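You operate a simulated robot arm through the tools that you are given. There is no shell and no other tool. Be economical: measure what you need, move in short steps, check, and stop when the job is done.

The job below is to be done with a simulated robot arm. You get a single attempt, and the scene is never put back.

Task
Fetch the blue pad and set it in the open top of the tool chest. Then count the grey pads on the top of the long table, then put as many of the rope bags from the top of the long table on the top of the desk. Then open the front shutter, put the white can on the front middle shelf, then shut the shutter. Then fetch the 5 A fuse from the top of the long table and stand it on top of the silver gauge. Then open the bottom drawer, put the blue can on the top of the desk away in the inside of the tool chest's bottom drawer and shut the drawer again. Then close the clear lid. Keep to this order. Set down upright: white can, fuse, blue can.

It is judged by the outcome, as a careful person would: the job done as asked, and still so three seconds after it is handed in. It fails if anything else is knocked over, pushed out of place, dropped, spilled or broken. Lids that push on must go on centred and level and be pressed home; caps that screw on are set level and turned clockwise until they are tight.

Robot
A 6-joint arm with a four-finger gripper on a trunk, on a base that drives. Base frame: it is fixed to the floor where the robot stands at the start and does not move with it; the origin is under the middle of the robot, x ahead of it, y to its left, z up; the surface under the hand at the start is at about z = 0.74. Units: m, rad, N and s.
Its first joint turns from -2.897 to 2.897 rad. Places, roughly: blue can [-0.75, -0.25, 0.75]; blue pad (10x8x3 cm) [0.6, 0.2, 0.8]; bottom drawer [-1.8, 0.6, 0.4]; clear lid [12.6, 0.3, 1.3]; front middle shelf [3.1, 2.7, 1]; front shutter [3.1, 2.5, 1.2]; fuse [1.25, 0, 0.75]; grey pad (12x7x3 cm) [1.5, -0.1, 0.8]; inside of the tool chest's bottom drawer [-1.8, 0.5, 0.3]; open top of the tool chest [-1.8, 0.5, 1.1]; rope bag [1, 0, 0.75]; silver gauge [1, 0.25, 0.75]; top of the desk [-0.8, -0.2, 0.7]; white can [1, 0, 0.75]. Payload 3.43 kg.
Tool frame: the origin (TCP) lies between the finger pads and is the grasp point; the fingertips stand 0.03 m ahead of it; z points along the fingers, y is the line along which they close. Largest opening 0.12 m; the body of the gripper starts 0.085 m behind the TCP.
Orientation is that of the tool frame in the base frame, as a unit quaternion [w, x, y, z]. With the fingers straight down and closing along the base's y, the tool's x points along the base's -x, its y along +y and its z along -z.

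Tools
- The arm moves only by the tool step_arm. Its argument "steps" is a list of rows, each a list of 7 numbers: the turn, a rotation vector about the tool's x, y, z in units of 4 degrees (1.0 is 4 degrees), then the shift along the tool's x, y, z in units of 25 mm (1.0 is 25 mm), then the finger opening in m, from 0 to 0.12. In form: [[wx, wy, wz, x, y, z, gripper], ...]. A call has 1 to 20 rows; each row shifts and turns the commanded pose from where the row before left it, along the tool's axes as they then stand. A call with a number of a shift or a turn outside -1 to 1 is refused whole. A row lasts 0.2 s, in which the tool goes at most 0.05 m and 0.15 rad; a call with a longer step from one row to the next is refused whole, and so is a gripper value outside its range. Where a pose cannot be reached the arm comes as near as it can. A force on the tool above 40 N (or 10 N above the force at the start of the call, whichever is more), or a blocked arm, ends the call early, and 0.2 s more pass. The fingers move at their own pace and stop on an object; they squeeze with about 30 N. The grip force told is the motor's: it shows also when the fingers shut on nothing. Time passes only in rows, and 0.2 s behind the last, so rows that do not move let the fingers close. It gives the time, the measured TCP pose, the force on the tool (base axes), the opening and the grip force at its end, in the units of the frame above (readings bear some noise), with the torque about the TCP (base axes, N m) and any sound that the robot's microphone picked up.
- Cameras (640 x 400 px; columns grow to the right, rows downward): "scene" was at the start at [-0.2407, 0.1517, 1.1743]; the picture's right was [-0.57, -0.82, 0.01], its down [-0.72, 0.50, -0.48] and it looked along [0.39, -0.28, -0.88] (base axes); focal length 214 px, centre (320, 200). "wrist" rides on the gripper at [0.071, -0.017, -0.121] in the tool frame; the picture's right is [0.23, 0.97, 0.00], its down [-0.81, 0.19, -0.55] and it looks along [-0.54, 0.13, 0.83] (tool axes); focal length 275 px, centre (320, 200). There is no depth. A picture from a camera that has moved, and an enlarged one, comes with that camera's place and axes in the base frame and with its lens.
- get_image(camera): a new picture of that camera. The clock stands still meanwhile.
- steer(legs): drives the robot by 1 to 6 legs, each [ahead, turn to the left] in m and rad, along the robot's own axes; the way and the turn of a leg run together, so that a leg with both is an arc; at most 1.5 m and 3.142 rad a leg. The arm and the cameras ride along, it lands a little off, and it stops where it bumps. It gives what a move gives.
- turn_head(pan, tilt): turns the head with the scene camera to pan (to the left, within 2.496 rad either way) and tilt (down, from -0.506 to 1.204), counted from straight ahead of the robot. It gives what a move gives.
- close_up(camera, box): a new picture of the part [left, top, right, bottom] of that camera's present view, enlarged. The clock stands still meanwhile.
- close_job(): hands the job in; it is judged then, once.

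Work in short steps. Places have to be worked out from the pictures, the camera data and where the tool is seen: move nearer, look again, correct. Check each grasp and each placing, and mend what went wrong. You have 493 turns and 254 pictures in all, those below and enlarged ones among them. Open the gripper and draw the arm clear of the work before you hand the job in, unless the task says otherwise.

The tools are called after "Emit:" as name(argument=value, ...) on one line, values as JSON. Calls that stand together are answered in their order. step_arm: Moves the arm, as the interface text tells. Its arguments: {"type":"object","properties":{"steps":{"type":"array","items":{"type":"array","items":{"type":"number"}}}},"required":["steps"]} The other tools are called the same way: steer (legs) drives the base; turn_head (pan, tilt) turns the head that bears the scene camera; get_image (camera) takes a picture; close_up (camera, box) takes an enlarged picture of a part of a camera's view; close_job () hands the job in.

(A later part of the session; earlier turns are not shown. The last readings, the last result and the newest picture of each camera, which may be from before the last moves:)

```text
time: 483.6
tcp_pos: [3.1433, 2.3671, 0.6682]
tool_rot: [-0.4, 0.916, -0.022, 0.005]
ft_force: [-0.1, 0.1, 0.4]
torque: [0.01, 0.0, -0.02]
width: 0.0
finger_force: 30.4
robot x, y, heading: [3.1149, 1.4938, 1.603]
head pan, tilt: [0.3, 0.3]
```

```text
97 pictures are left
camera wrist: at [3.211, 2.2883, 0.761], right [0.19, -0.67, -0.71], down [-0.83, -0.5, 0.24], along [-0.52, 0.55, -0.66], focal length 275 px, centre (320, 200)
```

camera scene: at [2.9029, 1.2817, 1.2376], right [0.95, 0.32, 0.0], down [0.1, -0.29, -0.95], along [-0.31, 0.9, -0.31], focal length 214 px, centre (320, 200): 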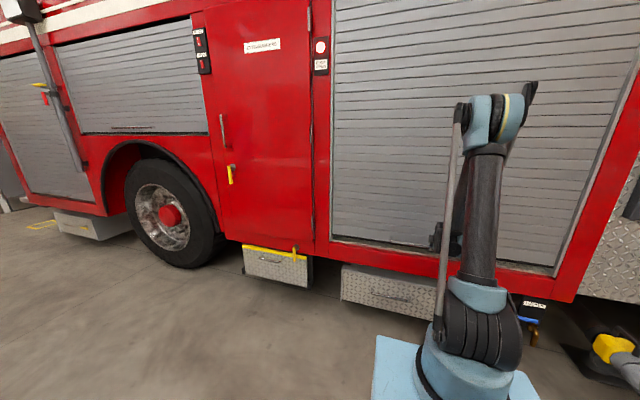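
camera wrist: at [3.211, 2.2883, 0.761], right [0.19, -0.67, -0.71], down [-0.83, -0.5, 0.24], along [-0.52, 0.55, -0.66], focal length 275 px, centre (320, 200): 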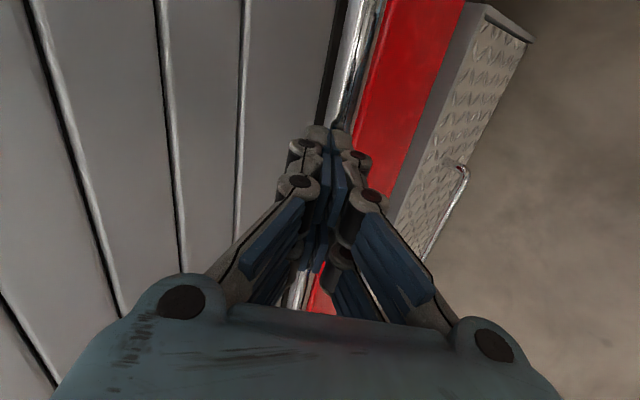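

Emit:
step_arm(steps=[[0, 0, 0, 0, 0.15, 0.14, 0], [0, 0, 0, 0, 0.15, 0.14, 0], [0, 0, 0, 0, 0.15, 0.14, 0], [0, 0, 0, 0, 0.15, 0.14, 0], [0, 0, 0, 0, 0.15, 0.14, 0], [0, 0, 0, 0, 0, 0, 0]])

Emit:
get_image(camera="wrist")

Emit:
close_up(camera="scene", box=[310, 200, 470, 300])

```text
time: 484.4
tcp_pos: [3.1451, 2.361, 0.666]
tool_rot: [-0.406, 0.913, -0.023, 0.004]
ft_force: [-0.2, 1.7, -0.2]
torque: [-0.04, 0.01, 0.03]
width: 0.0
finger_force: 30.0
out of reach, approached as far as the arm can: row 4
robot x, y, heading: [3.1133, 1.4903, 1.601]
head pan, tilt: [0.3, 0.3]
stopped in row 4: the force on the tool passed its limit at 48 N (the readings are from after the stop); the commanded pose is now the measured one
```

```text
96 pictures are left
camera wrist: at [3.2117, 2.2796, 0.7569], right [0.19, -0.66, -0.73], down [-0.83, -0.5, 0.24], along [-0.52, 0.56, -0.65], focal length 275 px, centre (320, 200)
```

wrist: 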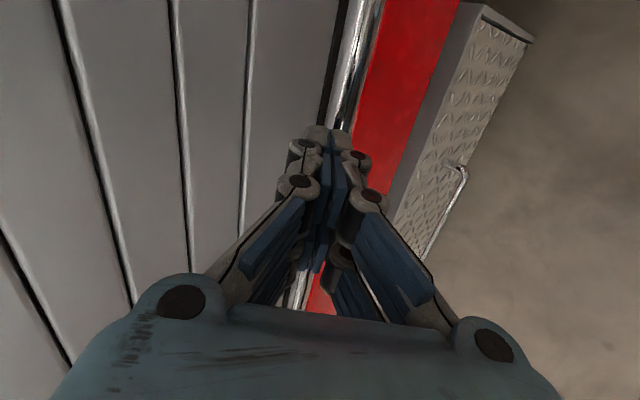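

```text
4.00 times, centred on (390, 250) of scene
camera zoom: at [2.9027, 1.2816, 1.2375], right [0.95, 0.32, 0.0], down [0.1, -0.29, -0.95], along [-0.31, 0.9, -0.31], focal length 858 px, centre (40, 0)
```

zoom: 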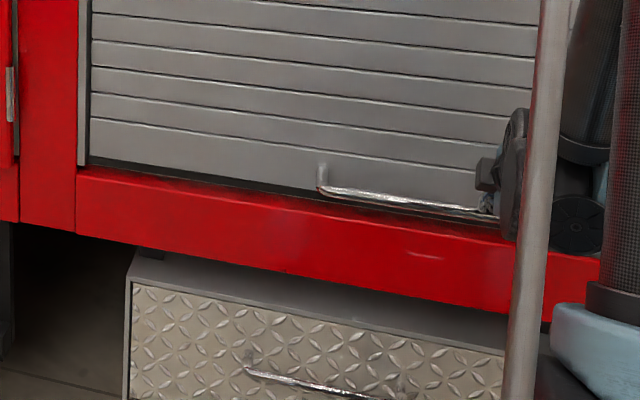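

Shut: no gap and firm stop. Retreat and return the hand to pointing down.

Emit:
step_arm(steps=[[0, 0, 0, 0, 0, -1, 0], [0, 0, 0, 0, 0, -1, 0.03], [0, 0, 0, 0, 0, -1, 0.05], [0, 0, 0, 0, 0, -1, 0.05], [0, 0, 0, 0, -1, -0.5, 0.05], [0, 0, 0, 0, -1, -0.5, 0.05], [-1, 0, 0, 0, 0, -0.5, 0.05], [-1, 0, 0, 0, 0, -0.5, 0.05], [-1, 0, 0, 0, 0, -0.5, 0.05], [-1, 0, 0, 0, 0, -0.5, 0.05], [-1, 0, 0, 0, 0, -1, 0.05], [-1, 0, 0, 0, 0, -1, 0.05], [-1, 0, 0, 0, 0, -1, 0.05], [-1, 0, 0, 0, 0, -1, 0.05], [-1, 0, 0, 0, 0, -1, 0.05], [-1, 0, 0, 0, 0, -1, 0.05], [-0.6, 0, 0, 0, 0, -1, 0.05]])

Emit:
get_image(camera="scene")

```text
time: 488.0
tcp_pos: [3.1399, 2.2103, 0.987]
tool_rot: [-0.048, 0.999, -0.023, -0.004]
ft_force: [-0.7, 0.6, 0.0]
torque: [-0.01, 0.0, 0.02]
width: 0.05
finger_force: 0.0
robot x, y, heading: [3.1145, 1.4919, 1.603]
head pan, tilt: [0.3, 0.3]
```

```text
94 pictures are left
camera scene: at [2.9027, 1.2808, 1.2374], right [0.95, 0.32, 0.0], down [0.1, -0.29, -0.95], along [-0.31, 0.9, -0.31], focal length 214 px, centre (320, 200)
```

scene: 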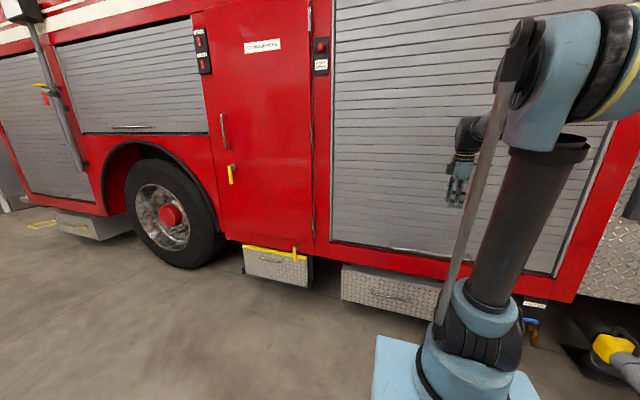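

The "door open" lamp has gone dark: shutter shut. Retract, then drive west to the north side of the long table.

Emit:
step_arm(steps=[[-0.7, 0, 0, 0, 0.9, -1, 0.05], [-0.65, 0, 0, 0, 0.9, -1, 0.05], [0, 0, 0, 0, 1, -1, 0.05], [0, 0, 0, 0, 1, -1, 0.05], [0, 0, 0, 0, 1, -1, 0.05], [0, 0, 0, 0, 1, -1, 0.05], [0, 0, 0, 0, 1, -1, 0.05], [0, 0, 0, 0, 1, -1, 0.05], [0, 0, 0, 0, 1, -1, 0.05], [0, 0, 0, 0, 1, -1, 0.05]])

Emit:
steer(legs=[[0, 1.54], [1.0, 0], [0.93, 0], [0, 1.57]])

Emit:
turn_head(pan=0.0, tilt=0.5)

Emit:
get_image(camera="scene")

```text
time: 490.2
tcp_pos: [3.1304, 1.9562, 1.2317]
tool_rot: [-0.002, 1.0, -0.022, -0.006]
ft_force: [-0.1, 0.4, -0.9]
torque: [-0.05, 0.0, 0.03]
width: 0.05
finger_force: 0.1
robot x, y, heading: [3.1162, 1.4904, 1.598]
head pan, tilt: [0.3, 0.3]
```

```text
time: 508.6
tcp_pos: [1.1321, 1.0375, 1.2314]
tool_rot: [0.006, 0.045, 0.999, -0.002]
ft_force: [-0.7, -0.5, 0.8]
torque: [-0.02, 0.0, -0.02]
width: 0.0501
finger_force: 0.1
robot x, y, heading: [1.1585, 1.5021, -1.583]
head pan, tilt: [0.3, 0.3]
```

```text
time: 509.4
tcp_pos: [1.1331, 1.052, 1.2358]
tool_rot: [0.005, 0.044, 0.999, -0.008]
ft_force: [0.3, -0.5, -0.9]
torque: [0.03, 0.01, -0.01]
width: 0.0501
finger_force: 0.1
robot x, y, heading: [1.1528, 1.501, -1.58]
head pan, tilt: [0.0, 0.499]
```

```text
93 pictures are left
camera scene: at [1.351, 1.7019, 1.219], right [-1.0, 0.01, 0.0], down [0.01, 0.49, -0.87], along [-0.01, -0.87, -0.49], focal length 214 px, centre (320, 200)
```

scene: 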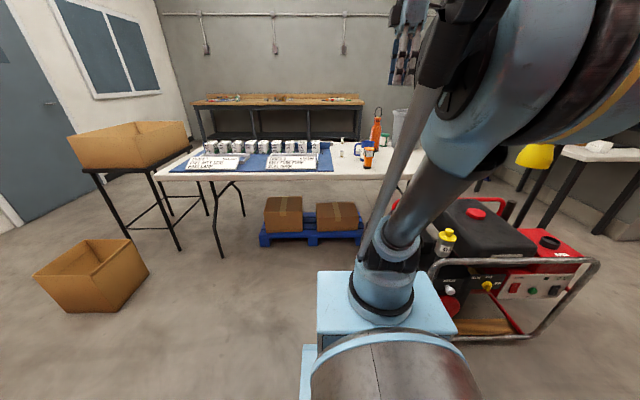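

Clear ahead. Drive 0.53 m toward the table.

Emit:
steer(legs=[[0.53, 0]])

Emit:
get_image(camera="wrist")

Emit:
get_image(camera="scene")

```text
time: 510.9
tcp_pos: [1.1213, 0.9774, 1.2326]
tool_rot: [0.006, 0.06, 0.998, -0.004]
ft_force: [0.4, -0.5, 0.1]
torque: [0.04, -0.05, -0.02]
width: 0.05
finger_force: 0.1
robot x, y, heading: [1.1669, 1.4354, -1.695]
head pan, tilt: [0.0, 0.499]
stopped in leg 1: the robot was blocked; the commanded pose is now the measured one
```

```text
92 pictures are left
camera wrist: at [1.0459, 0.9703, 1.3514], right [-0.11, 0.99, -0.01], down [0.82, 0.1, 0.56], along [0.56, 0.06, -0.83], focal length 275 px, centre (320, 200)
```

wrist: 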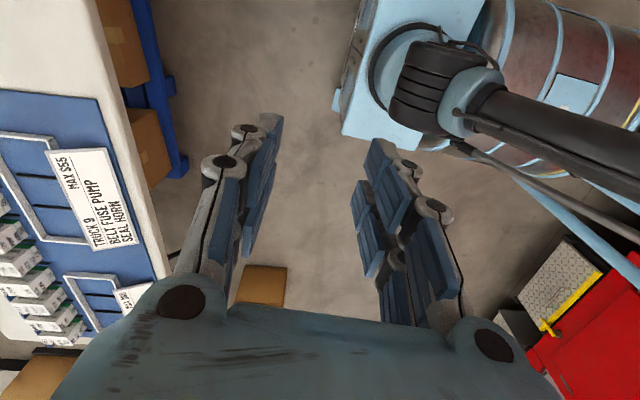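

```text
91 pictures are left
camera scene: at [1.3812, 1.6181, 1.2185], right [-0.99, 0.12, 0.0], down [0.06, 0.49, -0.87], along [-0.11, -0.87, -0.49], focal length 214 px, centre (320, 200)
```

scene: 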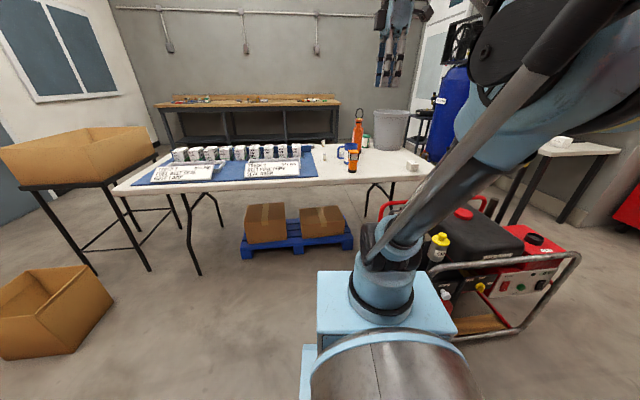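

Blocked by the generator's frame. Back off, shift east to x≈1.55 and approach the table there.

Emit:
steer(legs=[[-0.15, 0], [0, 1.69], [0.42, 0], [0, -1.65]])

Emit:
get_image(camera="scene")

```text
time: 523.6
tcp_pos: [1.6026, 1.1271, 1.234]
tool_rot: [0.005, 0.014, 1.0, -0.005]
ft_force: [-0.6, 0.2, -0.4]
torque: [-0.01, 0.0, 0.0]
width: 0.0501
finger_force: 0.0
robot x, y, heading: [1.6155, 1.5815, -1.595]
head pan, tilt: [0.0, 0.499]
```

```text
90 pictures are left
camera scene: at [1.8126, 1.7822, 1.2189], right [-1.0, 0.03, 0.0], down [0.01, 0.49, -0.87], along [-0.02, -0.87, -0.49], focal length 214 px, centre (320, 200)
```

scene: 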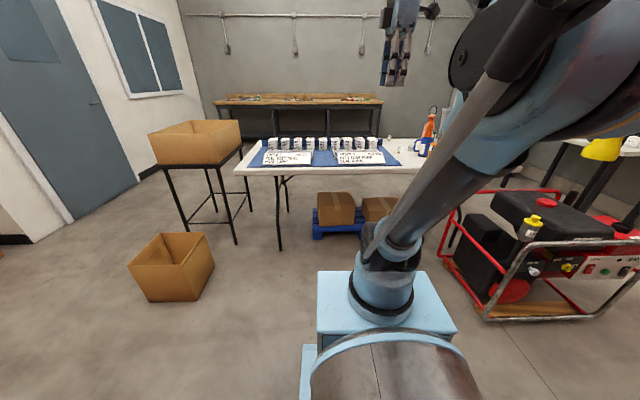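

Turn slightly right and drive 0.7 m to stand near (1.39, 0.92).

Emit:
steer(legs=[[0, -0.3], [0.7, 0]])

Emit:
get_image(camera="wrist")

Emit:
turn_head(pan=0.2, tilt=0.6)

Emit:
get_image(camera="scene")

```text
time: 528.5
tcp_pos: [1.2556, 0.5201, 1.2395]
tool_rot: [0.004, 0.161, 0.987, -0.012]
ft_force: [-0.2, -0.8, -0.4]
torque: [0.02, 0.01, 0.01]
width: 0.0501
finger_force: 0.0
robot x, y, heading: [1.3969, 0.9375, -1.897]
head pan, tilt: [0.0, 0.499]
```

```text
89 pictures are left
camera wrist: at [1.1808, 0.5299, 1.3587], right [0.09, 1.0, -0.02], down [0.83, -0.06, 0.56], along [0.55, -0.07, -0.83], focal length 275 px, centre (320, 200)
```

wrist: 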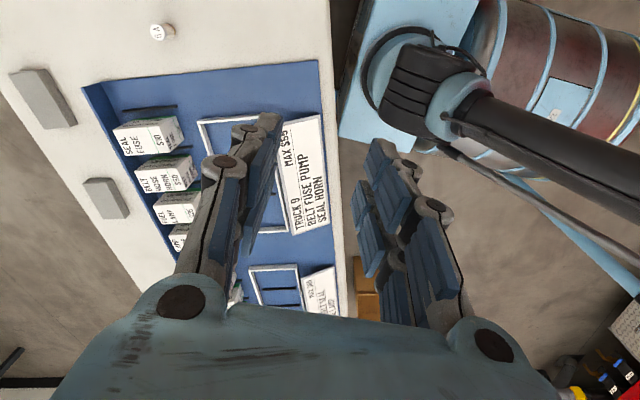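

```text
time: 529.2
tcp_pos: [1.2611, 0.5346, 1.2445]
tool_rot: [0.002, 0.16, 0.987, -0.018]
ft_force: [1.1, -0.3, -0.3]
torque: [-0.03, 0.02, 0.01]
width: 0.0499
finger_force: 0.1
robot x, y, heading: [1.4004, 0.9386, -1.899]
head pan, tilt: [0.201, 0.6]
```

```text
88 pictures are left
camera scene: at [1.6605, 1.0686, 1.2099], right [-0.99, 0.13, 0.0], down [0.07, 0.57, -0.82], along [-0.1, -0.81, -0.58], focal length 214 px, centre (320, 200)
```

scene: 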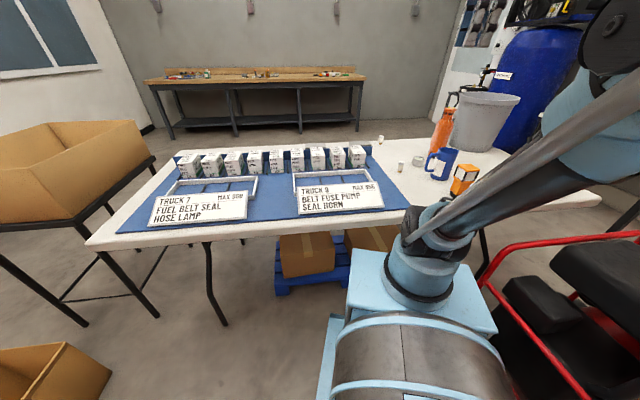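

Emit:
close_up(camera="scene", box=[360, 125, 480, 200])

```text
5.33 times, centred on (420, 162) of scene
camera zoom: at [1.6605, 1.0686, 1.2099], right [-0.99, 0.13, 0.0], down [0.07, 0.57, -0.82], along [-0.1, -0.81, -0.58], focal length 1144 px, centre (-213, 400)
```

zoom: 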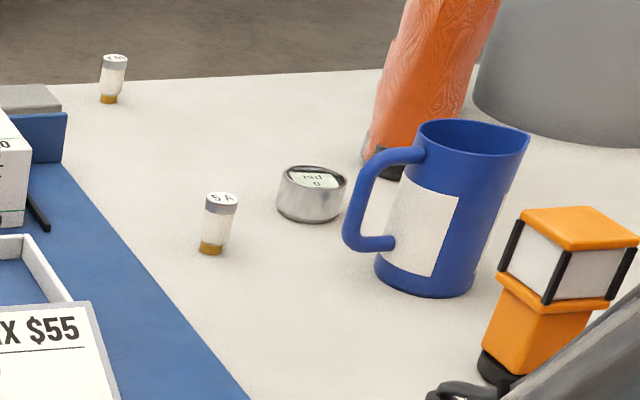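

The 5 A fuse (label on top) is at about (1.187, 0.232), gauge at (1.068, 0.177) with top z≈0.774. Level the hand and move above the fuse.

Emit:
step_arm(steps=[[-0.25, 0.08, 0, -0.08, -0.96, 0.3, 0.06], [-0.24, 0.08, 0, -0.08, -0.96, 0.5, 0.06], [0, 0, 0, -0.08, -0.96, 0.8, 0.06], [0, 0, 0, -0.08, -0.96, 0.8, 0.06], [0, 0, 0, -0.08, -0.96, 0.8, 0.06], [0, 0, 0, -0.08, -0.96, 0.8, 0.06], [0, 0, 0, -0.08, -0.96, 0.8, 0.06], [0, 0, 0, -0.08, -0.96, 0.8, 0.06], [0, 0, 0, -0.08, -0.96, 0.8, 0.06], [0, 0, 0, -0.08, -0.96, 0.8, 0.06], [0, 0, 0, -0.08, -0.96, 0.8, 0.06], [0, 0, 0, -0.08, -0.96, 0.8, 0.06], [0, 0, 0, -0.08, -0.96, 0.8, 0.06]])

Emit:
get_image(camera="wrist")

```text
time: 532.0
tcp_pos: [1.1865, 0.2306, 1.0043]
tool_rot: [0.0, 0.16, 0.987, 0.0]
ft_force: [-1.1, 0.6, 0.7]
torque: [-0.04, -0.02, -0.02]
width: 0.06
finger_force: 0.0
robot x, y, heading: [1.3941, 0.938, -1.897]
head pan, tilt: [0.201, 0.6]
```

```text
86 pictures are left
camera wrist: at [1.1126, 0.2375, 1.1243], right [0.09, 1.0, 0.0], down [0.83, -0.08, 0.55], along [0.55, -0.05, -0.83], focal length 275 px, centre (320, 200)
```

wrist: 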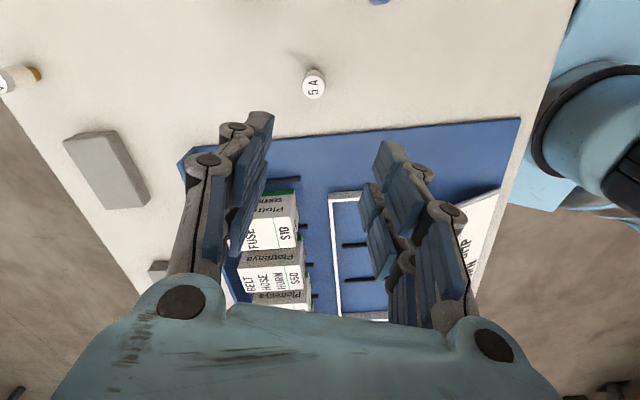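

Fuse top at (1.177, 0.225). Adjust and descend to z≈0.83 for a check.

Emit:
step_arm(steps=[[0, 0, 0, 0.29, -0.33, 1, 0.06], [0, 0, 0, 0, 0, 1, 0.06], [0, 0, 0, 0, 0, 1, 0.06], [0, 0, 0, 0, 0, 1, 0.06], [0, 0, 0, 0, 0, 1, 0.06], [0, 0, 0, 0, 0, 1, 0.06], [0, 0, 0, 0, 0, 0.6, 0.06]])

Emit:
get_image(camera="wrist")

```text
time: 533.6
tcp_pos: [1.1771, 0.2233, 0.8409]
tool_rot: [0.0, 0.161, 0.987, 0.0]
ft_force: [-0.3, -0.7, 0.0]
torque: [0.02, 0.01, -0.01]
width: 0.0597
finger_force: 0.0
robot x, y, heading: [1.4016, 0.9394, -1.899]
head pan, tilt: [0.201, 0.6]
```

```text
85 pictures are left
camera wrist: at [1.1034, 0.2315, 0.9608], right [0.09, 1.0, 0.0], down [0.83, -0.08, 0.55], along [0.55, -0.05, -0.83], focal length 275 px, centre (320, 200)
```

wrist: 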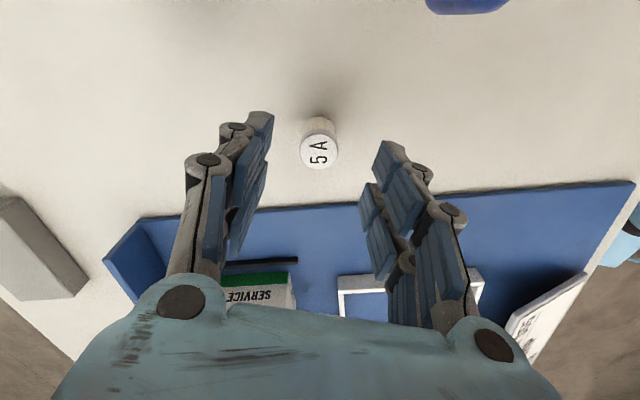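

Aligned on "5 A". Descend and close.

Emit:
step_arm(steps=[[0, 0, 0, -0.05, 0, 0.8, 0.06], [0, 0, 0, 0, 0, 0.8, 0.06], [0, 0, 0, 0, 0, 0.8, 0.06], [0, 0, 0, 0, 0, 0, 0.06], [0, 0, 0, 0, 0, 0, 0.01], [0, 0, 0, 0, 0, 0, 0.01], [0, 0, 0, 0, 0, 0, 0.01]])

Emit:
get_image(camera="wrist")

```text
time: 535.2
tcp_pos: [1.1774, 0.2241, 0.7808]
tool_rot: [0.0, 0.161, 0.987, 0.0]
ft_force: [0.0, 0.0, 0.6]
torque: [-0.02, 0.0, 0.0]
width: 0.024
finger_force: 30.1
robot x, y, heading: [1.3988, 0.9369, -1.899]
head pan, tilt: [0.201, 0.6]
```

```text
84 pictures are left
camera wrist: at [1.1045, 0.2312, 0.901], right [0.09, 1.0, 0.0], down [0.83, -0.08, 0.55], along [0.55, -0.05, -0.83], focal length 275 px, centre (320, 200)
```

wrist: 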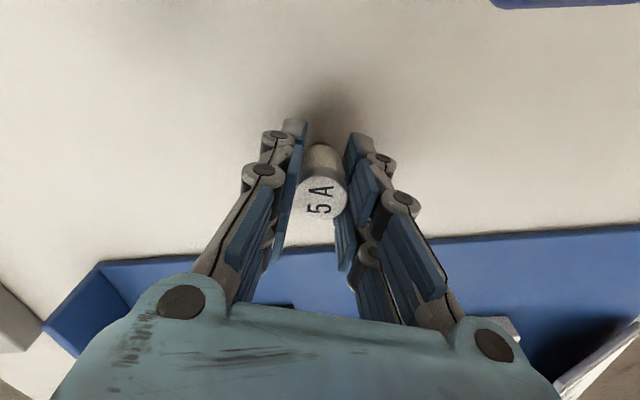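

Gripped (2.4 cm). Lift and move over the gauge for a look.

Emit:
step_arm(steps=[[0, 0, 0, 0, 0, -0.6, 0.01], [0, 0, 0, 0, 0, -1, 0.01], [0, 0, 0, 0, 0, -1, 0.01], [0, 0, 0, 0, 0, -1, 0.01], [0, 0, 0, 0, 0, -1, 0.01], [0, 0, 0, 0.5, -0.5, -0.5, 0.01]])

Emit:
get_image(camera="wrist")

Emit:
close_up(camera="scene", box=[360, 125, 480, 200])

```text
time: 536.6
tcp_pos: [1.1592, 0.2167, 0.9073]
tool_rot: [0.0, 0.16, 0.987, 0.001]
ft_force: [0.0, 0.1, -1.0]
torque: [-0.01, -0.02, -0.04]
width: 0.0238
finger_force: 30.2
robot x, y, heading: [1.3981, 0.9388, -1.893]
head pan, tilt: [0.201, 0.6]
```

```text
83 pictures are left
camera wrist: at [1.0867, 0.2234, 1.028], right [0.09, 1.0, 0.0], down [0.83, -0.08, 0.55], along [0.55, -0.05, -0.83], focal length 275 px, centre (320, 200)
```

wrist: 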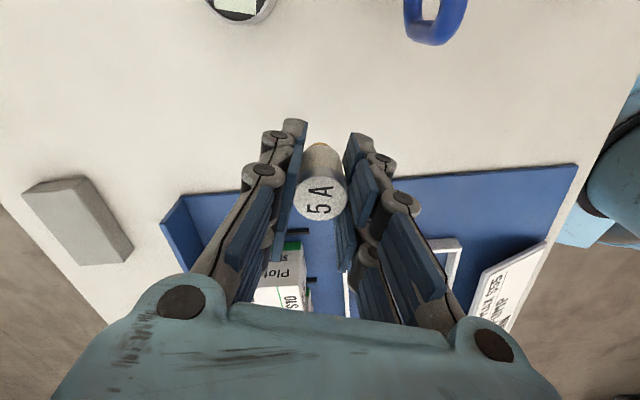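

```text
5.33 times, centred on (420, 162) of scene
camera zoom: at [1.6605, 1.0685, 1.2099], right [-0.99, 0.13, 0.0], down [0.07, 0.57, -0.82], along [-0.1, -0.81, -0.58], focal length 1144 px, centre (-213, 400)
```

zoom: 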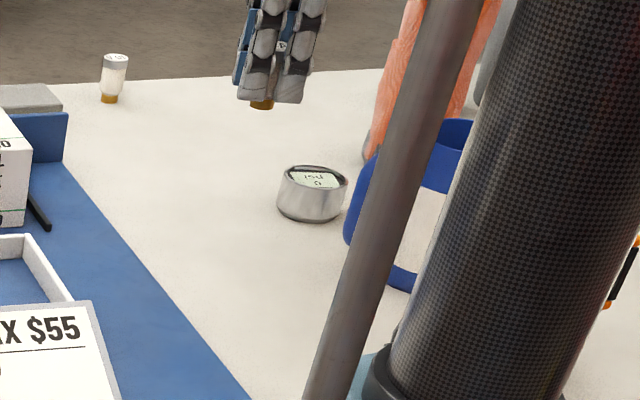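

Move most of the way toward the gauge.

Emit:
step_arm(steps=[[0, 0, 0, 0.9, -0.8, 0, 0.01], [0, 0, 0, 0.9, -0.8, 0, 0.01], [0, 0, 0, 0.9, -0.8, 0, 0.01], [0, 0, 0, 0, 0, 0, 0.01]])

Emit:
get_image(camera="wrist")

```text
time: 537.6
tcp_pos: [1.0781, 0.1804, 0.9075]
tool_rot: [0.0, 0.16, 0.987, 0.001]
ft_force: [0.0, 0.5, -1.1]
torque: [-0.03, -0.01, -0.02]
width: 0.0239
finger_force: 29.7
robot x, y, heading: [1.3986, 0.9394, -1.899]
head pan, tilt: [0.201, 0.6]
```

```text
81 pictures are left
camera wrist: at [1.0043, 0.1881, 1.0271], right [0.09, 1.0, 0.0], down [0.83, -0.08, 0.55], along [0.55, -0.05, -0.83], focal length 275 px, centre (320, 200)
```

wrist: 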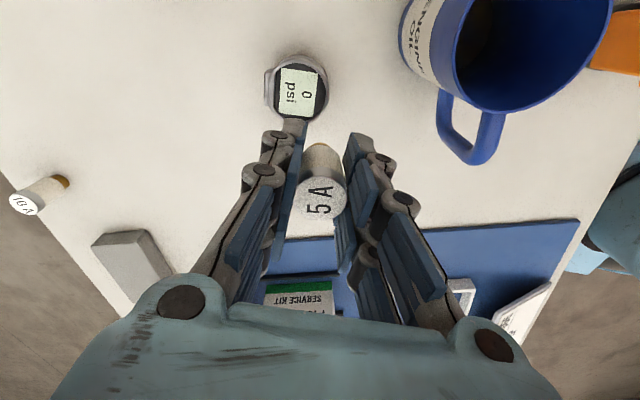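

Gauge face centre at about (1.057, 0.165). Move over it and lower partway.

Emit:
step_arm(steps=[[0, 0, 0, 0.6, -0.85, 0, 0.01], [0, 0, 0, 0, 0, 0.6, 0.01], [0, 0, 0, 0, 0, 0.6, 0.01], [0, 0, 0, 0, 0, 0.6, 0.01], [0, 0, 0, 0, 0, 0, 0.01]])

Emit:
get_image(camera="wrist")

Emit:
close_up(camera="scene", box=[380, 125, 460, 175])

```text
time: 538.8
tcp_pos: [1.0555, 0.1651, 0.8643]
tool_rot: [0.001, 0.161, 0.987, 0.0]
ft_force: [0.5, 0.4, -0.9]
torque: [-0.03, 0.01, 0.03]
width: 0.0236
finger_force: 30.1
robot x, y, heading: [1.3955, 0.9368, -1.898]
head pan, tilt: [0.201, 0.6]
```

```text
80 pictures are left
camera wrist: at [0.9825, 0.1726, 0.984], right [0.09, 1.0, 0.0], down [0.83, -0.08, 0.55], along [0.55, -0.05, -0.83], focal length 275 px, centre (320, 200)
```

wrist: 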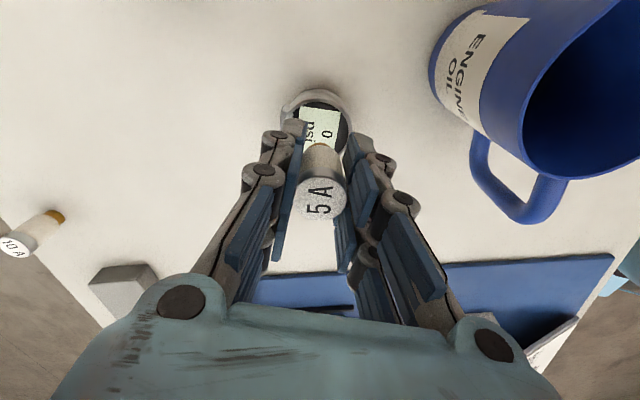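

```text
8.00 times, centred on (420, 150) of scene
camera zoom: at [1.6605, 1.0684, 1.2099], right [-0.99, 0.13, 0.0], down [0.07, 0.57, -0.82], along [-0.1, -0.81, -0.58], focal length 1716 px, centre (-480, 600)
```

zoom: 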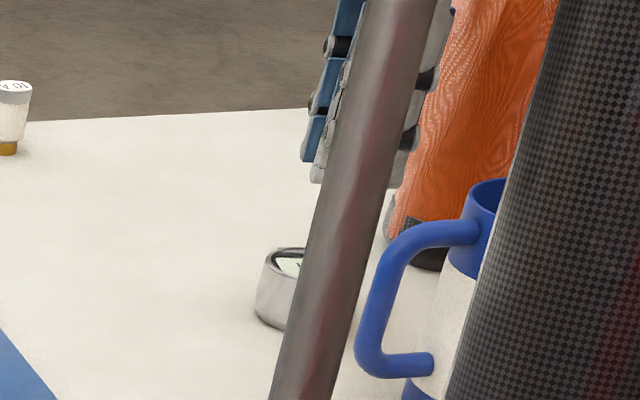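

Aligned within a few mm. Shift 5 mm and lower in fine steps.

Emit:
step_arm(steps=[[0, 0, 0, 0.2, 0, 0.5, 0.01], [0, 0, 0, 0, 0, 0.5, 0.01], [0, 0, 0, 0, 0, 0.5, 0.01], [0, 0, 0, 0, 0, 0.2, 0.01], [0, 0, 0, 0, 0, 0, 0.01]])

Emit:
get_image(camera="wrist")

```text
time: 540.0
tcp_pos: [1.0526, 0.1669, 0.8199]
tool_rot: [-0.001, 0.161, 0.987, 0.0]
ft_force: [0.3, -0.4, -1.2]
torque: [0.03, -0.02, 0.0]
width: 0.0238
finger_force: 30.5
robot x, y, heading: [1.3985, 0.9346, -1.896]
head pan, tilt: [0.201, 0.6]
```

```text
78 pictures are left
camera wrist: at [0.9785, 0.1735, 0.94], right [0.09, 1.0, 0.0], down [0.83, -0.08, 0.55], along [0.55, -0.05, -0.83], focal length 275 px, centre (320, 200)
```

wrist: 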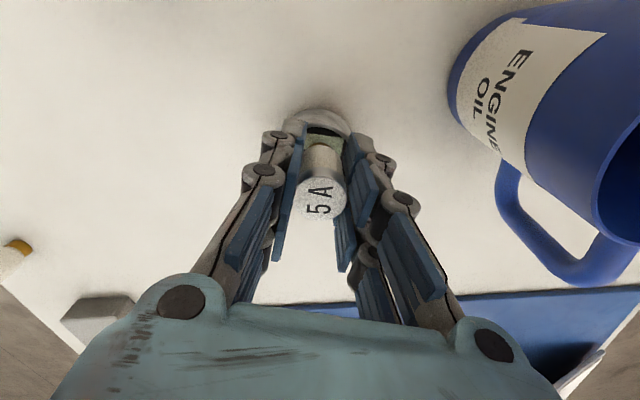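

Emit:
step_arm(steps=[[0, 0, 0, 0, -0.06, 0.1, 0.01], [0, 0, 0, 0, 0, 0.06, 0.01], [0, 0, 0, 0, 0, 0.06, 0.01], [0, 0, 0, 0, 0, 0.06, 0.01], [0, 0, 0, 0, 0, 0, 0.01]])

```text
time: 541.2
tcp_pos: [1.0515, 0.1636, 0.8145]
tool_rot: [-0.001, 0.161, 0.987, -0.001]
ft_force: [-3.0, -4.1, 28.0]
torque: [-0.15, 0.07, 0.0]
width: 0.0238
finger_force: 30.2
robot x, y, heading: [1.3968, 0.9377, -1.897]
head pan, tilt: [0.201, 0.6]
```

Contact. Look closely before releasing.

Emit:
close_up(camera="wrist", box=[260, 90, 390, 230])

Emit:
turn_head(pan=0.35, tilt=0.6)

Emit:
get_image(camera="scene")

```text
2.86 times, centred on (325, 160) of wrist
camera zoom: at [0.9782, 0.172, 0.9343], right [0.09, 1.0, 0.0], down [0.83, -0.08, 0.55], along [0.55, -0.05, -0.83], focal length 786 px, centre (306, 314)
```

zoom: 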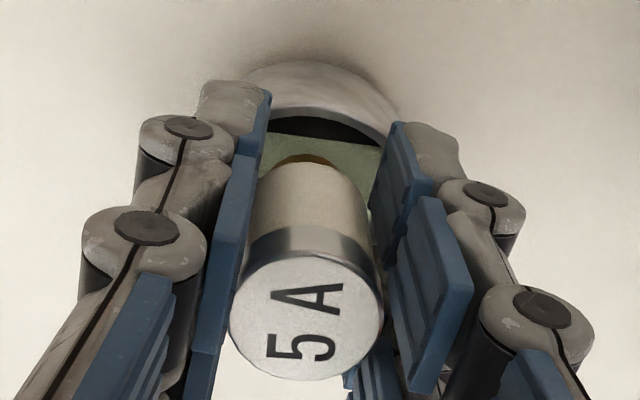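

```text
time: 541.9
tcp_pos: [1.0522, 0.1637, 0.8141]
tool_rot: [-0.001, 0.161, 0.987, -0.001]
ft_force: [-1.9, -2.1, 28.2]
torque: [-0.1, 0.01, 0.01]
width: 0.0236
finger_force: 30.2
robot x, y, heading: [1.399, 0.9377, -1.901]
head pan, tilt: [0.351, 0.6]
```

```text
76 pictures are left
camera scene: at [1.674, 1.0686, 1.2098], right [-1.0, -0.02, 0.0], down [-0.01, 0.57, -0.82], along [0.02, -0.82, -0.57], focal length 214 px, centre (320, 200)
```

scene: 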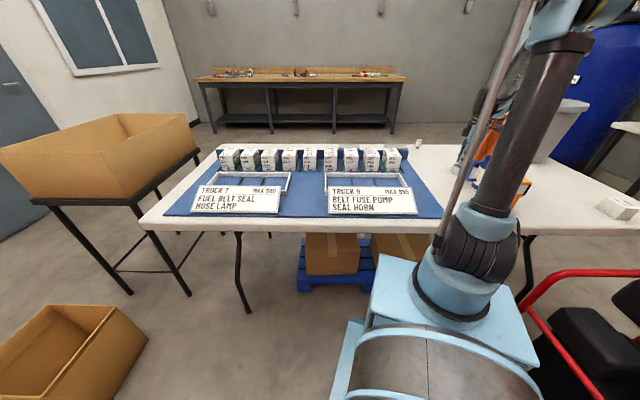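

The fuse base sits on the gauge face. Relieve the push and open gently.

Emit:
step_arm(steps=[[0, 0, 0, 0, 0, -0.08, 0.01], [0, 0, 0, 0, 0, 0, 0.026], [0, 0, 0, 0, 0, 0, 0.03], [0, 0, 0, 0, 0, 0, 0.036], [0, 0, 0, 0, 0, 0, 0.04]])

Emit:
close_up(camera="wrist", box=[260, 90, 390, 230])

```text
time: 543.1
tcp_pos: [1.0524, 0.1643, 0.8159]
tool_rot: [0.0, 0.161, 0.987, 0.0]
ft_force: [0.3, 0.3, 0.3]
torque: [0.02, 0.03, -0.04]
width: 0.04
finger_force: 0.1
robot x, y, heading: [1.4007, 0.9374, -1.895]
head pan, tilt: [0.351, 0.6]
```

```text
2.86 times, centred on (325, 160) of wrist
camera zoom: at [0.9783, 0.1721, 0.9356], right [0.09, 1.0, 0.0], down [0.83, -0.08, 0.55], along [0.55, -0.05, -0.83], focal length 786 px, centre (306, 314)
```

zoom: 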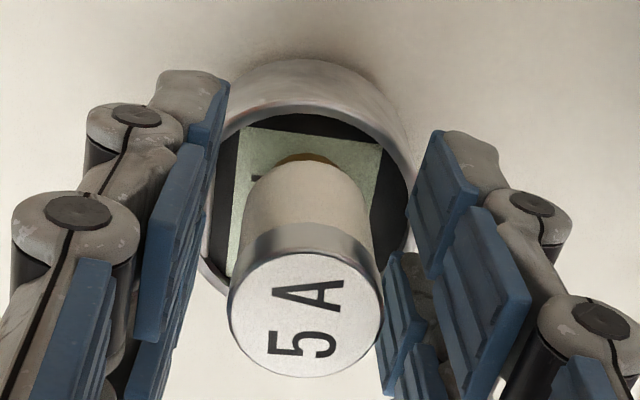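

The fuse stands on the gauge face. Rise straight up.

Emit:
step_arm(steps=[[0, 0, 0, 0, 0, -0.3, 0.045], [0, 0, 0, 0, 0, -0.5, 0.045], [0, 0, 0, 0, 0, -0.8, 0.045], [0, 0, 0, 0, 0, -1, 0.045], [0, 0, 0, 0, 0, -1, 0.045], [0, 0, 0, 0, 0, -1, 0.045], [0, 0, 0, 0, 0, -1, 0.045], [0, 0, 0, 0, 0, -1, 0.045], [0, 0, 0, 0, 0, -1, 0.045], [0, 0, 0, 0, 0, -1, 0.045]])

Emit:
get_image(camera="wrist")

```text
time: 545.3
tcp_pos: [1.0518, 0.1626, 1.0318]
tool_rot: [0.0, 0.16, 0.987, 0.0]
ft_force: [-0.5, -1.4, -0.6]
torque: [0.03, 0.01, -0.04]
width: 0.0449
finger_force: 0.0
robot x, y, heading: [1.3996, 0.935, -1.894]
head pan, tilt: [0.351, 0.6]
```

```text
74 pictures are left
camera wrist: at [0.9783, 0.1698, 1.1527], right [0.09, 1.0, 0.0], down [0.83, -0.08, 0.55], along [0.55, -0.05, -0.83], focal length 275 px, centre (320, 200)
```

wrist: 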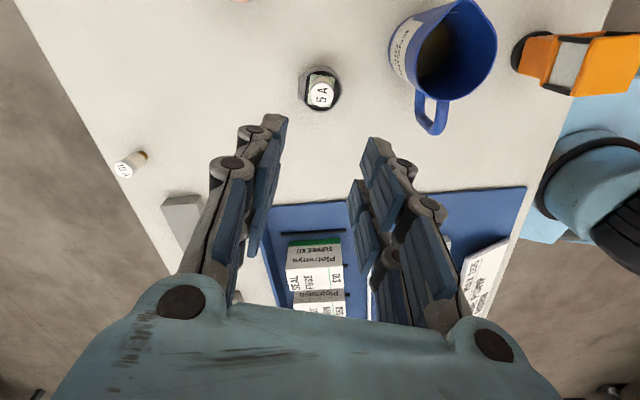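

Next: open the bottom drawer of the chest. Raise and retract the arm first.

Emit:
step_arm(steps=[[0, 0, 0, 0, 0, -1, 0.045], [0, 0, 0, 0, 0, -1, 0.045], [0, 0, 0, 0, 0, -1, 0.045], [0, 0, 0, 0, 0, -1, 0.045], [0, 0, 0, -0.09, 1, -1, 0.045], [0, 0, 0, -0.09, 1, -1, 0.045], [0, 0, 0, -0.09, 1, -1, 0.045], [0, 0, 0, -0.09, 1, -1, 0.045], [0, 0, 0, -0.09, 1, 0, 0.045], [0, 0, 0, -0.09, 1, 0, 0.045], [0, 0, 0, -0.09, 1, 0, 0.045], [0, 0, 0, -0.09, 1, 0, 0.045], [0, 0, 0, -0.09, 1, 0, 0.045], [0, 0, 0, -0.09, 1, 0, 0.045], [0, 0, 0, -0.09, 1, 0, 0.045], [0, 0, 0, -0.09, 1, 0, 0.045], [0, 0, 0, -0.09, 1, 0, 0.045]])

Emit:
steer(legs=[[-0.75, 0], [0, -1.24]])

Emit:
turn_head(pan=0.0, tilt=0.3)

Emit:
get_image(camera="scene")

```text
time: 548.9
tcp_pos: [1.1805, 0.4628, 1.2298]
tool_rot: [0.0, 0.16, 0.987, 0.0]
ft_force: [1.1, 0.2, -0.4]
torque: [0.03, -0.03, -0.02]
width: 0.0449
finger_force: 0.0
robot x, y, heading: [1.3969, 0.9407, -1.899]
head pan, tilt: [0.351, 0.6]
```

```text
time: 556.6
tcp_pos: [1.1219, 1.7187, 1.2304]
tool_rot: [0.0, 0.713, 0.701, 0.0]
ft_force: [0.3, 0.2, 0.5]
torque: [-0.03, -0.01, 0.0]
width: 0.0453
finger_force: 0.0
robot x, y, heading: [1.6384, 1.6471, 3.122]
head pan, tilt: [0.351, 0.6]
```

```text
time: 557.5
tcp_pos: [1.1371, 1.7163, 1.2369]
tool_rot: [-0.004, 0.712, 0.702, -0.004]
ft_force: [-0.7, -1.0, -0.4]
torque: [-0.01, -0.01, 0.01]
width: 0.0448
finger_force: 0.1
robot x, y, heading: [1.6403, 1.6514, 3.122]
head pan, tilt: [0.0, 0.3]
```

```text
73 pictures are left
camera scene: at [1.8367, 1.4552, 1.2372], right [0.02, 1.0, 0.0], down [0.31, -0.01, -0.95], along [-0.95, 0.02, -0.31], focal length 214 px, centre (320, 200)
```

scene: 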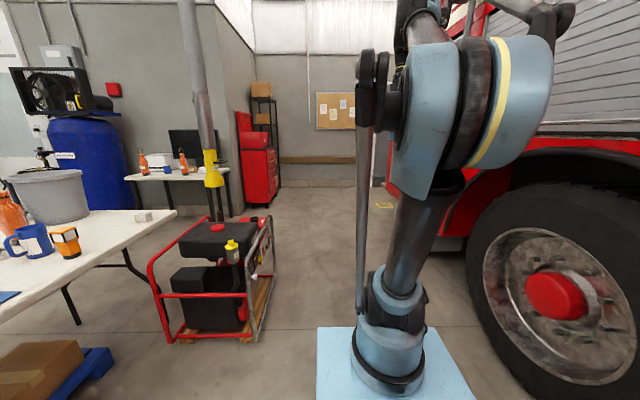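

Route west is clear along y≈1.65. Drive to x≈-1.75 and turn left to face the chest front.

Emit:
steer(legs=[[0, 0.04], [1.2, 0], [1.2, 0], [1.0, 0], [0, 1.55]])

Emit:
turn_head(pan=0.0, tilt=0.6)

Emit:
get_image(camera="scene")

```text
time: 579.0
tcp_pos: [-1.7979, 1.0704, 1.2363]
tool_rot: [-0.001, -0.025, 1.0, -0.006]
ft_force: [-0.3, -0.1, 0.3]
torque: [0.06, 0.02, -0.02]
width: 0.0452
finger_force: 0.0
robot x, y, heading: [-1.7693, 1.5782, -1.521]
head pan, tilt: [0.0, 0.3]
```

```text
time: 579.8
tcp_pos: [-1.7986, 1.0857, 1.2422]
tool_rot: [-0.001, -0.025, 1.0, -0.012]
ft_force: [0.0, 0.5, -0.3]
torque: [-0.01, -0.04, -0.02]
width: 0.045
finger_force: 0.1
robot x, y, heading: [-1.7707, 1.5745, -1.525]
head pan, tilt: [0.0, 0.6]
```

```text
72 pictures are left
camera scene: at [-1.5912, 1.792, 1.2099], right [-1.0, -0.05, 0.0], down [-0.03, 0.57, -0.82], along [0.04, -0.82, -0.58], focal length 214 px, centre (320, 200)
```

scene: 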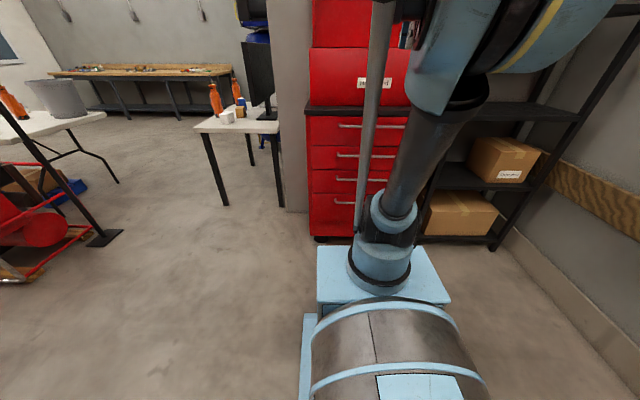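

The chest front shows four drawers with bar handles; the bottom one at about z 0.43, y 0.70. Lower the hand in front of the chest and pitch it 45°.

Emit:
step_arm(steps=[[0, 0, 0, 0, -0.5, 1, 0.05], [0, 0, 0, 0, -0.5, 1, 0.05], [0, 0, 0, 0, -0.5, 1, 0.05], [0, 0, 0, 0, -0.5, 1, 0.05], [0, 0, 0, 0, -0.5, 1, 0.05], [0, 0, 0, 0, -0.5, 1, 0.05], [0, 0, 0, 0, -0.5, 1, 0.05], [0, 0, 0, 0, -0.5, 1, 0.05], [0, 0, 0, 0, -0.5, 1, 0.05], [0, 0, 0, 0, -0.5, 1, 0.05], [0, 0, 0, 0, -0.5, 1, 0.05], [0, 0, 0, 0, -0.5, 1, 0.05], [0, 0, 0, 0, -0.5, 1, 0.05], [0, 0, 0, 0, -0.5, 1, 0.05], [0, 0, 0, 0, -0.5, 1, 0.05], [0, 0, 0, 0, -0.5, 1, 0.05]])

Emit:
step_arm(steps=[[1, 0, 0, 0, 0, 0, 0.05], [1, 0, 0, 0, 0, 0, 0.05], [1, 0, 0, 0, 0, 0, 0.05], [1, 0, 0, 0, 0, 0, 0.05], [1, 0, 0, 0, 0, 0, 0.05], [1, 0, 0, 0, 0, 0, 0.05], [1, 0, 0, 0, 0, 0, 0.05], [1, 0, 0, 0, 0, 0, 0.05], [1, 0, 0, 0, 0, 0, 0.05], [1, 0, 0, 0, 0, 0, 0.05], [0.9, 0, 0, 0, 0, 0, 0.05]])

Emit:
get_image(camera="wrist")

```text
time: 583.2
tcp_pos: [-1.7919, 0.8759, 0.848]
tool_rot: [-0.001, -0.024, 1.0, -0.012]
ft_force: [0.7, 0.5, -0.3]
torque: [-0.02, 0.0, -0.01]
width: 0.05
finger_force: 0.1
robot x, y, heading: [-1.771, 1.5794, -1.526]
head pan, tilt: [0.0, 0.6]
```

```text
time: 585.6
tcp_pos: [-1.7893, 0.8755, 0.8471]
tool_rot: [0.008, -0.024, 0.923, -0.383]
ft_force: [0.4, 0.4, -0.1]
torque: [-0.01, 0.0, 0.04]
width: 0.0499
finger_force: 0.1
robot x, y, heading: [-1.7747, 1.5781, -1.526]
head pan, tilt: [0.0, 0.6]
```

```text
71 pictures are left
camera wrist: at [-1.8643, 0.946, 0.9435], right [-0.26, 0.68, -0.69], down [0.78, 0.57, 0.25], along [0.56, -0.47, -0.68], focal length 275 px, centre (320, 200)
```

wrist: 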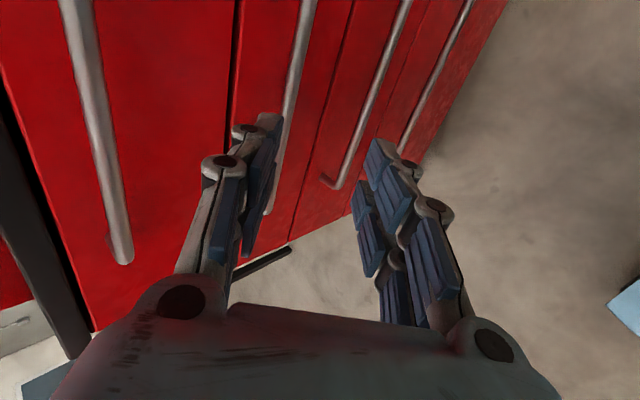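

Bottom handle is at about (y 0.745, z 0.464). Move to the pre-grasp point.

Emit:
step_arm(steps=[[0, 0, 0, 0, 0.65, 0.93, 0.05], [0, 0, 0, 0, 0.65, 0.93, 0.05], [0, 0, 0, 0, 0.65, 0.93, 0.05], [0, 0, 0, 0, 0.65, 0.93, 0.05], [0, 0, 0, 0, 0.65, 0.93, 0.05], [0, 0, 0, 0, 0.65, 0.93, 0.05], [0, 0, 0, 0, 0.65, 0.93, 0.05], [0, 0, 0, 0, 0.65, 0.93, 0.05], [0, 0, 0, 0, 0.65, 0.93, 0.05], [0, 0, 0, 0, 0.65, 0.93, 0.05]])

Emit:
get_image(camera="wrist")

```text
time: 587.8
tcp_pos: [-1.7911, 0.7981, 0.6888]
tool_rot: [0.008, -0.023, 0.924, -0.381]
ft_force: [-0.1, 1.1, 0.1]
torque: [-0.05, 0.0, -0.03]
width: 0.0502
finger_force: 0.1
out of reach, approached as far as the arm can: row 6, 7, 8, 9, 10
robot x, y, heading: [-1.7694, 1.577, -1.526]
head pan, tilt: [0.0, 0.6]
```

```text
70 pictures are left
camera wrist: at [-1.8659, 0.8683, 0.784], right [-0.26, 0.68, -0.69], down [0.78, 0.56, 0.26], along [0.56, -0.47, -0.68], focal length 275 px, centre (320, 200)
```

wrist: 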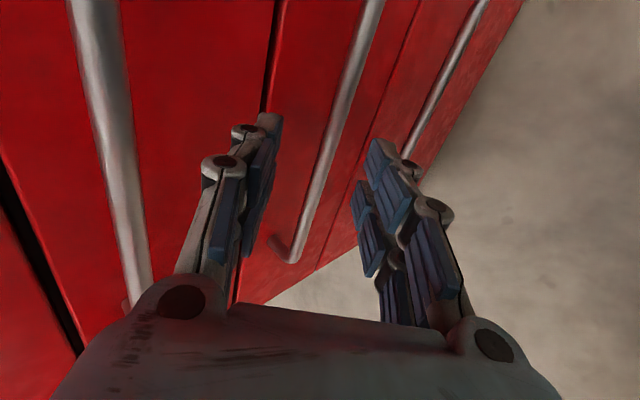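

At 45° the arm can't reach low enough. Back the robot 0.13 m and steepen the hand to ~62°.

Emit:
steer(legs=[[-0.13, 0]])

Emit:
step_arm(steps=[[-1, 0, 0, 0, 0, 0, 0.04], [-1, 0, 0, 0, 0, 0, 0.04], [-1, 0, 0, 0, 0, 0, 0.04], [-1, 0, 0, 0, 0, 0, 0.04], [-0.3, 0, 0, 0, 0, 0, 0.04], [0, 0, 0, 0, 0.3, 0.95, 0.04], [0, 0, 0, 0, 0.3, 0.95, 0.04], [0, 0, 0, 0, 0.3, 0.95, 0.04]])

Emit:
get_image(camera="wrist")

```text
time: 589.1
tcp_pos: [-1.7935, 0.9242, 0.6872]
tool_rot: [0.009, -0.025, 0.924, -0.382]
ft_force: [-0.5, 0.2, -1.7]
torque: [-0.03, -0.03, 0.0]
width: 0.0499
finger_force: 0.0
robot x, y, heading: [-1.778, 1.7024, -1.519]
head pan, tilt: [0.0, 0.6]
```

```text
time: 590.9
tcp_pos: [-1.7954, 0.9185, 0.622]
tool_rot: [0.005, -0.025, 0.969, -0.245]
ft_force: [0.4, 0.0, -0.1]
torque: [0.01, 0.01, -0.02]
width: 0.0398
finger_force: 0.1
robot x, y, heading: [-1.7783, 1.7076, -1.524]
head pan, tilt: [0.0, 0.6]
```

```text
69 pictures are left
camera wrist: at [-1.8688, 0.9584, 0.7358], right [-0.27, 0.84, -0.46], down [0.79, 0.47, 0.39], along [0.55, -0.26, -0.79], focal length 275 px, centre (320, 200)
```

wrist: 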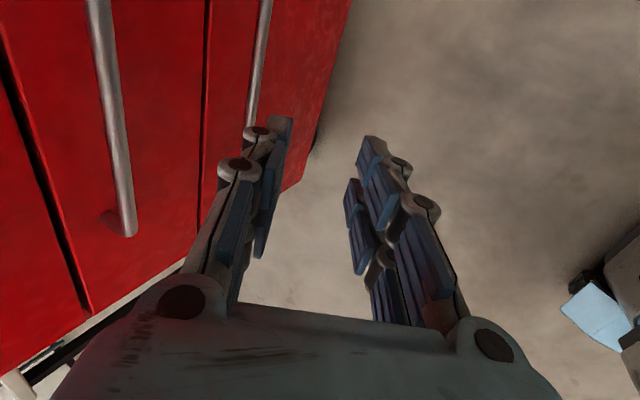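

Still on track: bottom handle confirmed at (0.745, 0.464). Go to the pre-grasp point at this pitch.

Emit:
step_arm(steps=[[0, 0, 0, 0, -0.62, 0.98, 0.04], [0, 0, 0, 0, -0.62, 0.98, 0.04], [0, 0, 0, 0, -0.62, 0.98, 0.04], [0, 0, 0, 0, -0.62, 0.98, 0.04], [0, 0, 0, 0, -0.62, 0.98, 0.04]])

Emit:
get_image(camera="wrist")

```text
time: 592.1
tcp_pos: [-1.7889, 0.7947, 0.55]
tool_rot: [0.005, -0.025, 0.969, -0.245]
ft_force: [-0.5, 0.9, 0.7]
torque: [0.03, 0.0, 0.01]
width: 0.0402
finger_force: 0.0
robot x, y, heading: [-1.7769, 1.7021, -1.525]
head pan, tilt: [0.0, 0.6]
```

```text
68 pictures are left
camera wrist: at [-1.8623, 0.8344, 0.6647], right [-0.27, 0.84, -0.46], down [0.79, 0.47, 0.39], along [0.55, -0.26, -0.79], focal length 275 px, centre (320, 200)
```

wrist: 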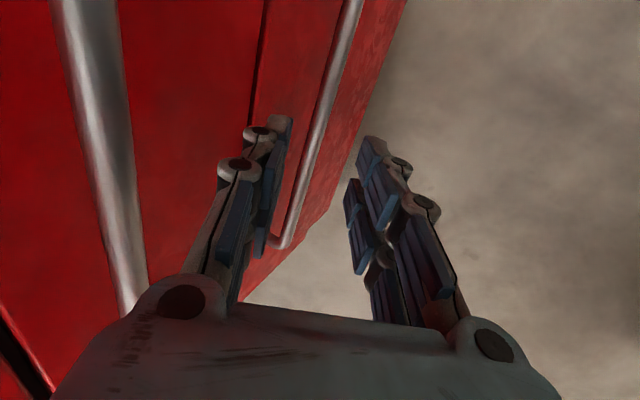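

With this pitch the palm would touch the third handle. Flatten to ~50° here and test whether that reaches.

Emit:
step_arm(steps=[[0.8, 0, 0, 0, 0.3, -0.3, 0.04], [0.7, 0, 0, 0, 0, 0, 0.04], [0.7, 0, 0, 0, 0, 0, 0.04], [0.7, 0, 0, 0, 0, 0, 0.04], [0, 0, 0, 0, 0, 0, 0.04]])

```text
time: 593.3
tcp_pos: [-1.7893, 0.7796, 0.5823]
tool_rot: [0.008, -0.024, 0.94, -0.341]
ft_force: [0.0, 0.5, -0.5]
torque: [0.01, 0.01, 0.03]
width: 0.0403
finger_force: 0.0
out of reach, approached as far as the arm can: row 2, 3, 4
robot x, y, heading: [-1.7783, 1.703, -1.521]
head pan, tilt: [0.0, 0.6]
```

50° can't go low enough. Instead I'll roll the hand 90° (thin side toward the drawers) and hook both fingers behind the bar at ~62°. Back off and roll.

Emit:
step_arm(steps=[[0, 0, 0, 0, 0, -1, 0.04], [0, 0, 0, 0, 0, -1, 0.04], [0, 0, 0, 0, 0, -1, 0.04], [0, 0, 0, 0, 0, -1, 0.04]])

Emit:
step_arm(steps=[[0, 0, 1, 0, 0, 0, 0.06], [0, 0, 1, 0, 0, 0, 0.06], [0, 0, 1, 0, 0, 0, 0.06], [0, 0, 1, 0, 0, 0, 0.06], [0, 0, 1, 0, 0, 0, 0.06], [0, 0, 1, 0, 0, 0, 0.06], [0, 0, 1, 0, 0, 0, 0.06], [0, 0, 1, 0, 0, 0, 0.06], [0, 0, 1, 0, 0, 0, 0.06], [0, 0, 1, 0, 0, 0, 0.06], [0, 0, 1, 0, 0, 0, 0.06], [0, 0, 1, 0, 0, 0, 0.06], [0, 0, 1, 0, 0, 0, 0.06], [0, 0, 1, 0, 0, 0, 0.06], [0, 0, 1, 0, 0, 0, 0.06], [0, 0, 1, 0, 0, 0, 0.06], [0, 0, 1, 0, 0, 0, 0.06], [0, 0, 1, 0, 0, 0, 0.06], [0, 0, 1, 0, 0, 0, 0.06], [0, 0, 1, 0, 0, 0, 0.06]])

Emit:
step_arm(steps=[[0, 0, 1, 0, 0, 0, 0.06], [0, 0, 1, 0, 0, 0, 0.06], [0, 0.6, 0.5, 0, 0, 0, 0.06], [0, 1, 0, 0, 0, 0, 0.06], [0, 1, 0, 0, 0, 0, 0.06], [0, 0.6, 0, 0, 0, 0, 0.06]])

Emit:
get_image(camera="wrist")

```text
time: 594.3
tcp_pos: [-1.7932, 0.8461, 0.6582]
tool_rot: [0.007, -0.024, 0.94, -0.342]
ft_force: [0.6, -0.2, -0.1]
torque: [0.01, 0.0, 0.03]
width: 0.0398
finger_force: 0.1
robot x, y, heading: [-1.772, 1.7067, -1.523]
head pan, tilt: [0.0, 0.6]
```

```text
time: 598.5
tcp_pos: [-1.793, 0.8437, 0.659]
tool_rot: [0.226, 0.586, 0.735, -0.256]
ft_force: [0.6, 0.2, 1.3]
torque: [0.03, -0.04, 0.05]
width: 0.0599
finger_force: 0.0
robot x, y, heading: [-1.7759, 1.7072, -1.521]
head pan, tilt: [0.0, 0.6]
```

```text
time: 599.9
tcp_pos: [-1.7923, 0.8442, 0.6581]
tool_rot: [0.17, 0.669, 0.705, -0.163]
ft_force: [-0.5, -0.5, 0.4]
torque: [0.02, 0.02, -0.02]
width: 0.0603
finger_force: 0.1
robot x, y, heading: [-1.7767, 1.7057, -1.518]
head pan, tilt: [0.0, 0.6]
```

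```text
67 pictures are left
camera wrist: at [-1.8158, 0.9626, 0.7324], right [0.96, 0.25, -0.11], down [0.22, -0.46, 0.86], along [0.17, -0.85, -0.5], focal length 275 px, centre (320, 200)
```

wrist: 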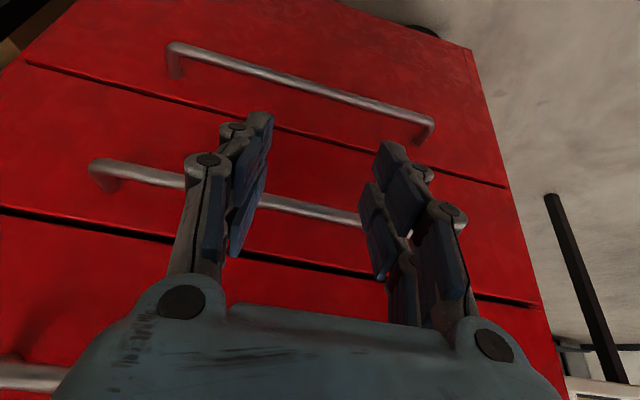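

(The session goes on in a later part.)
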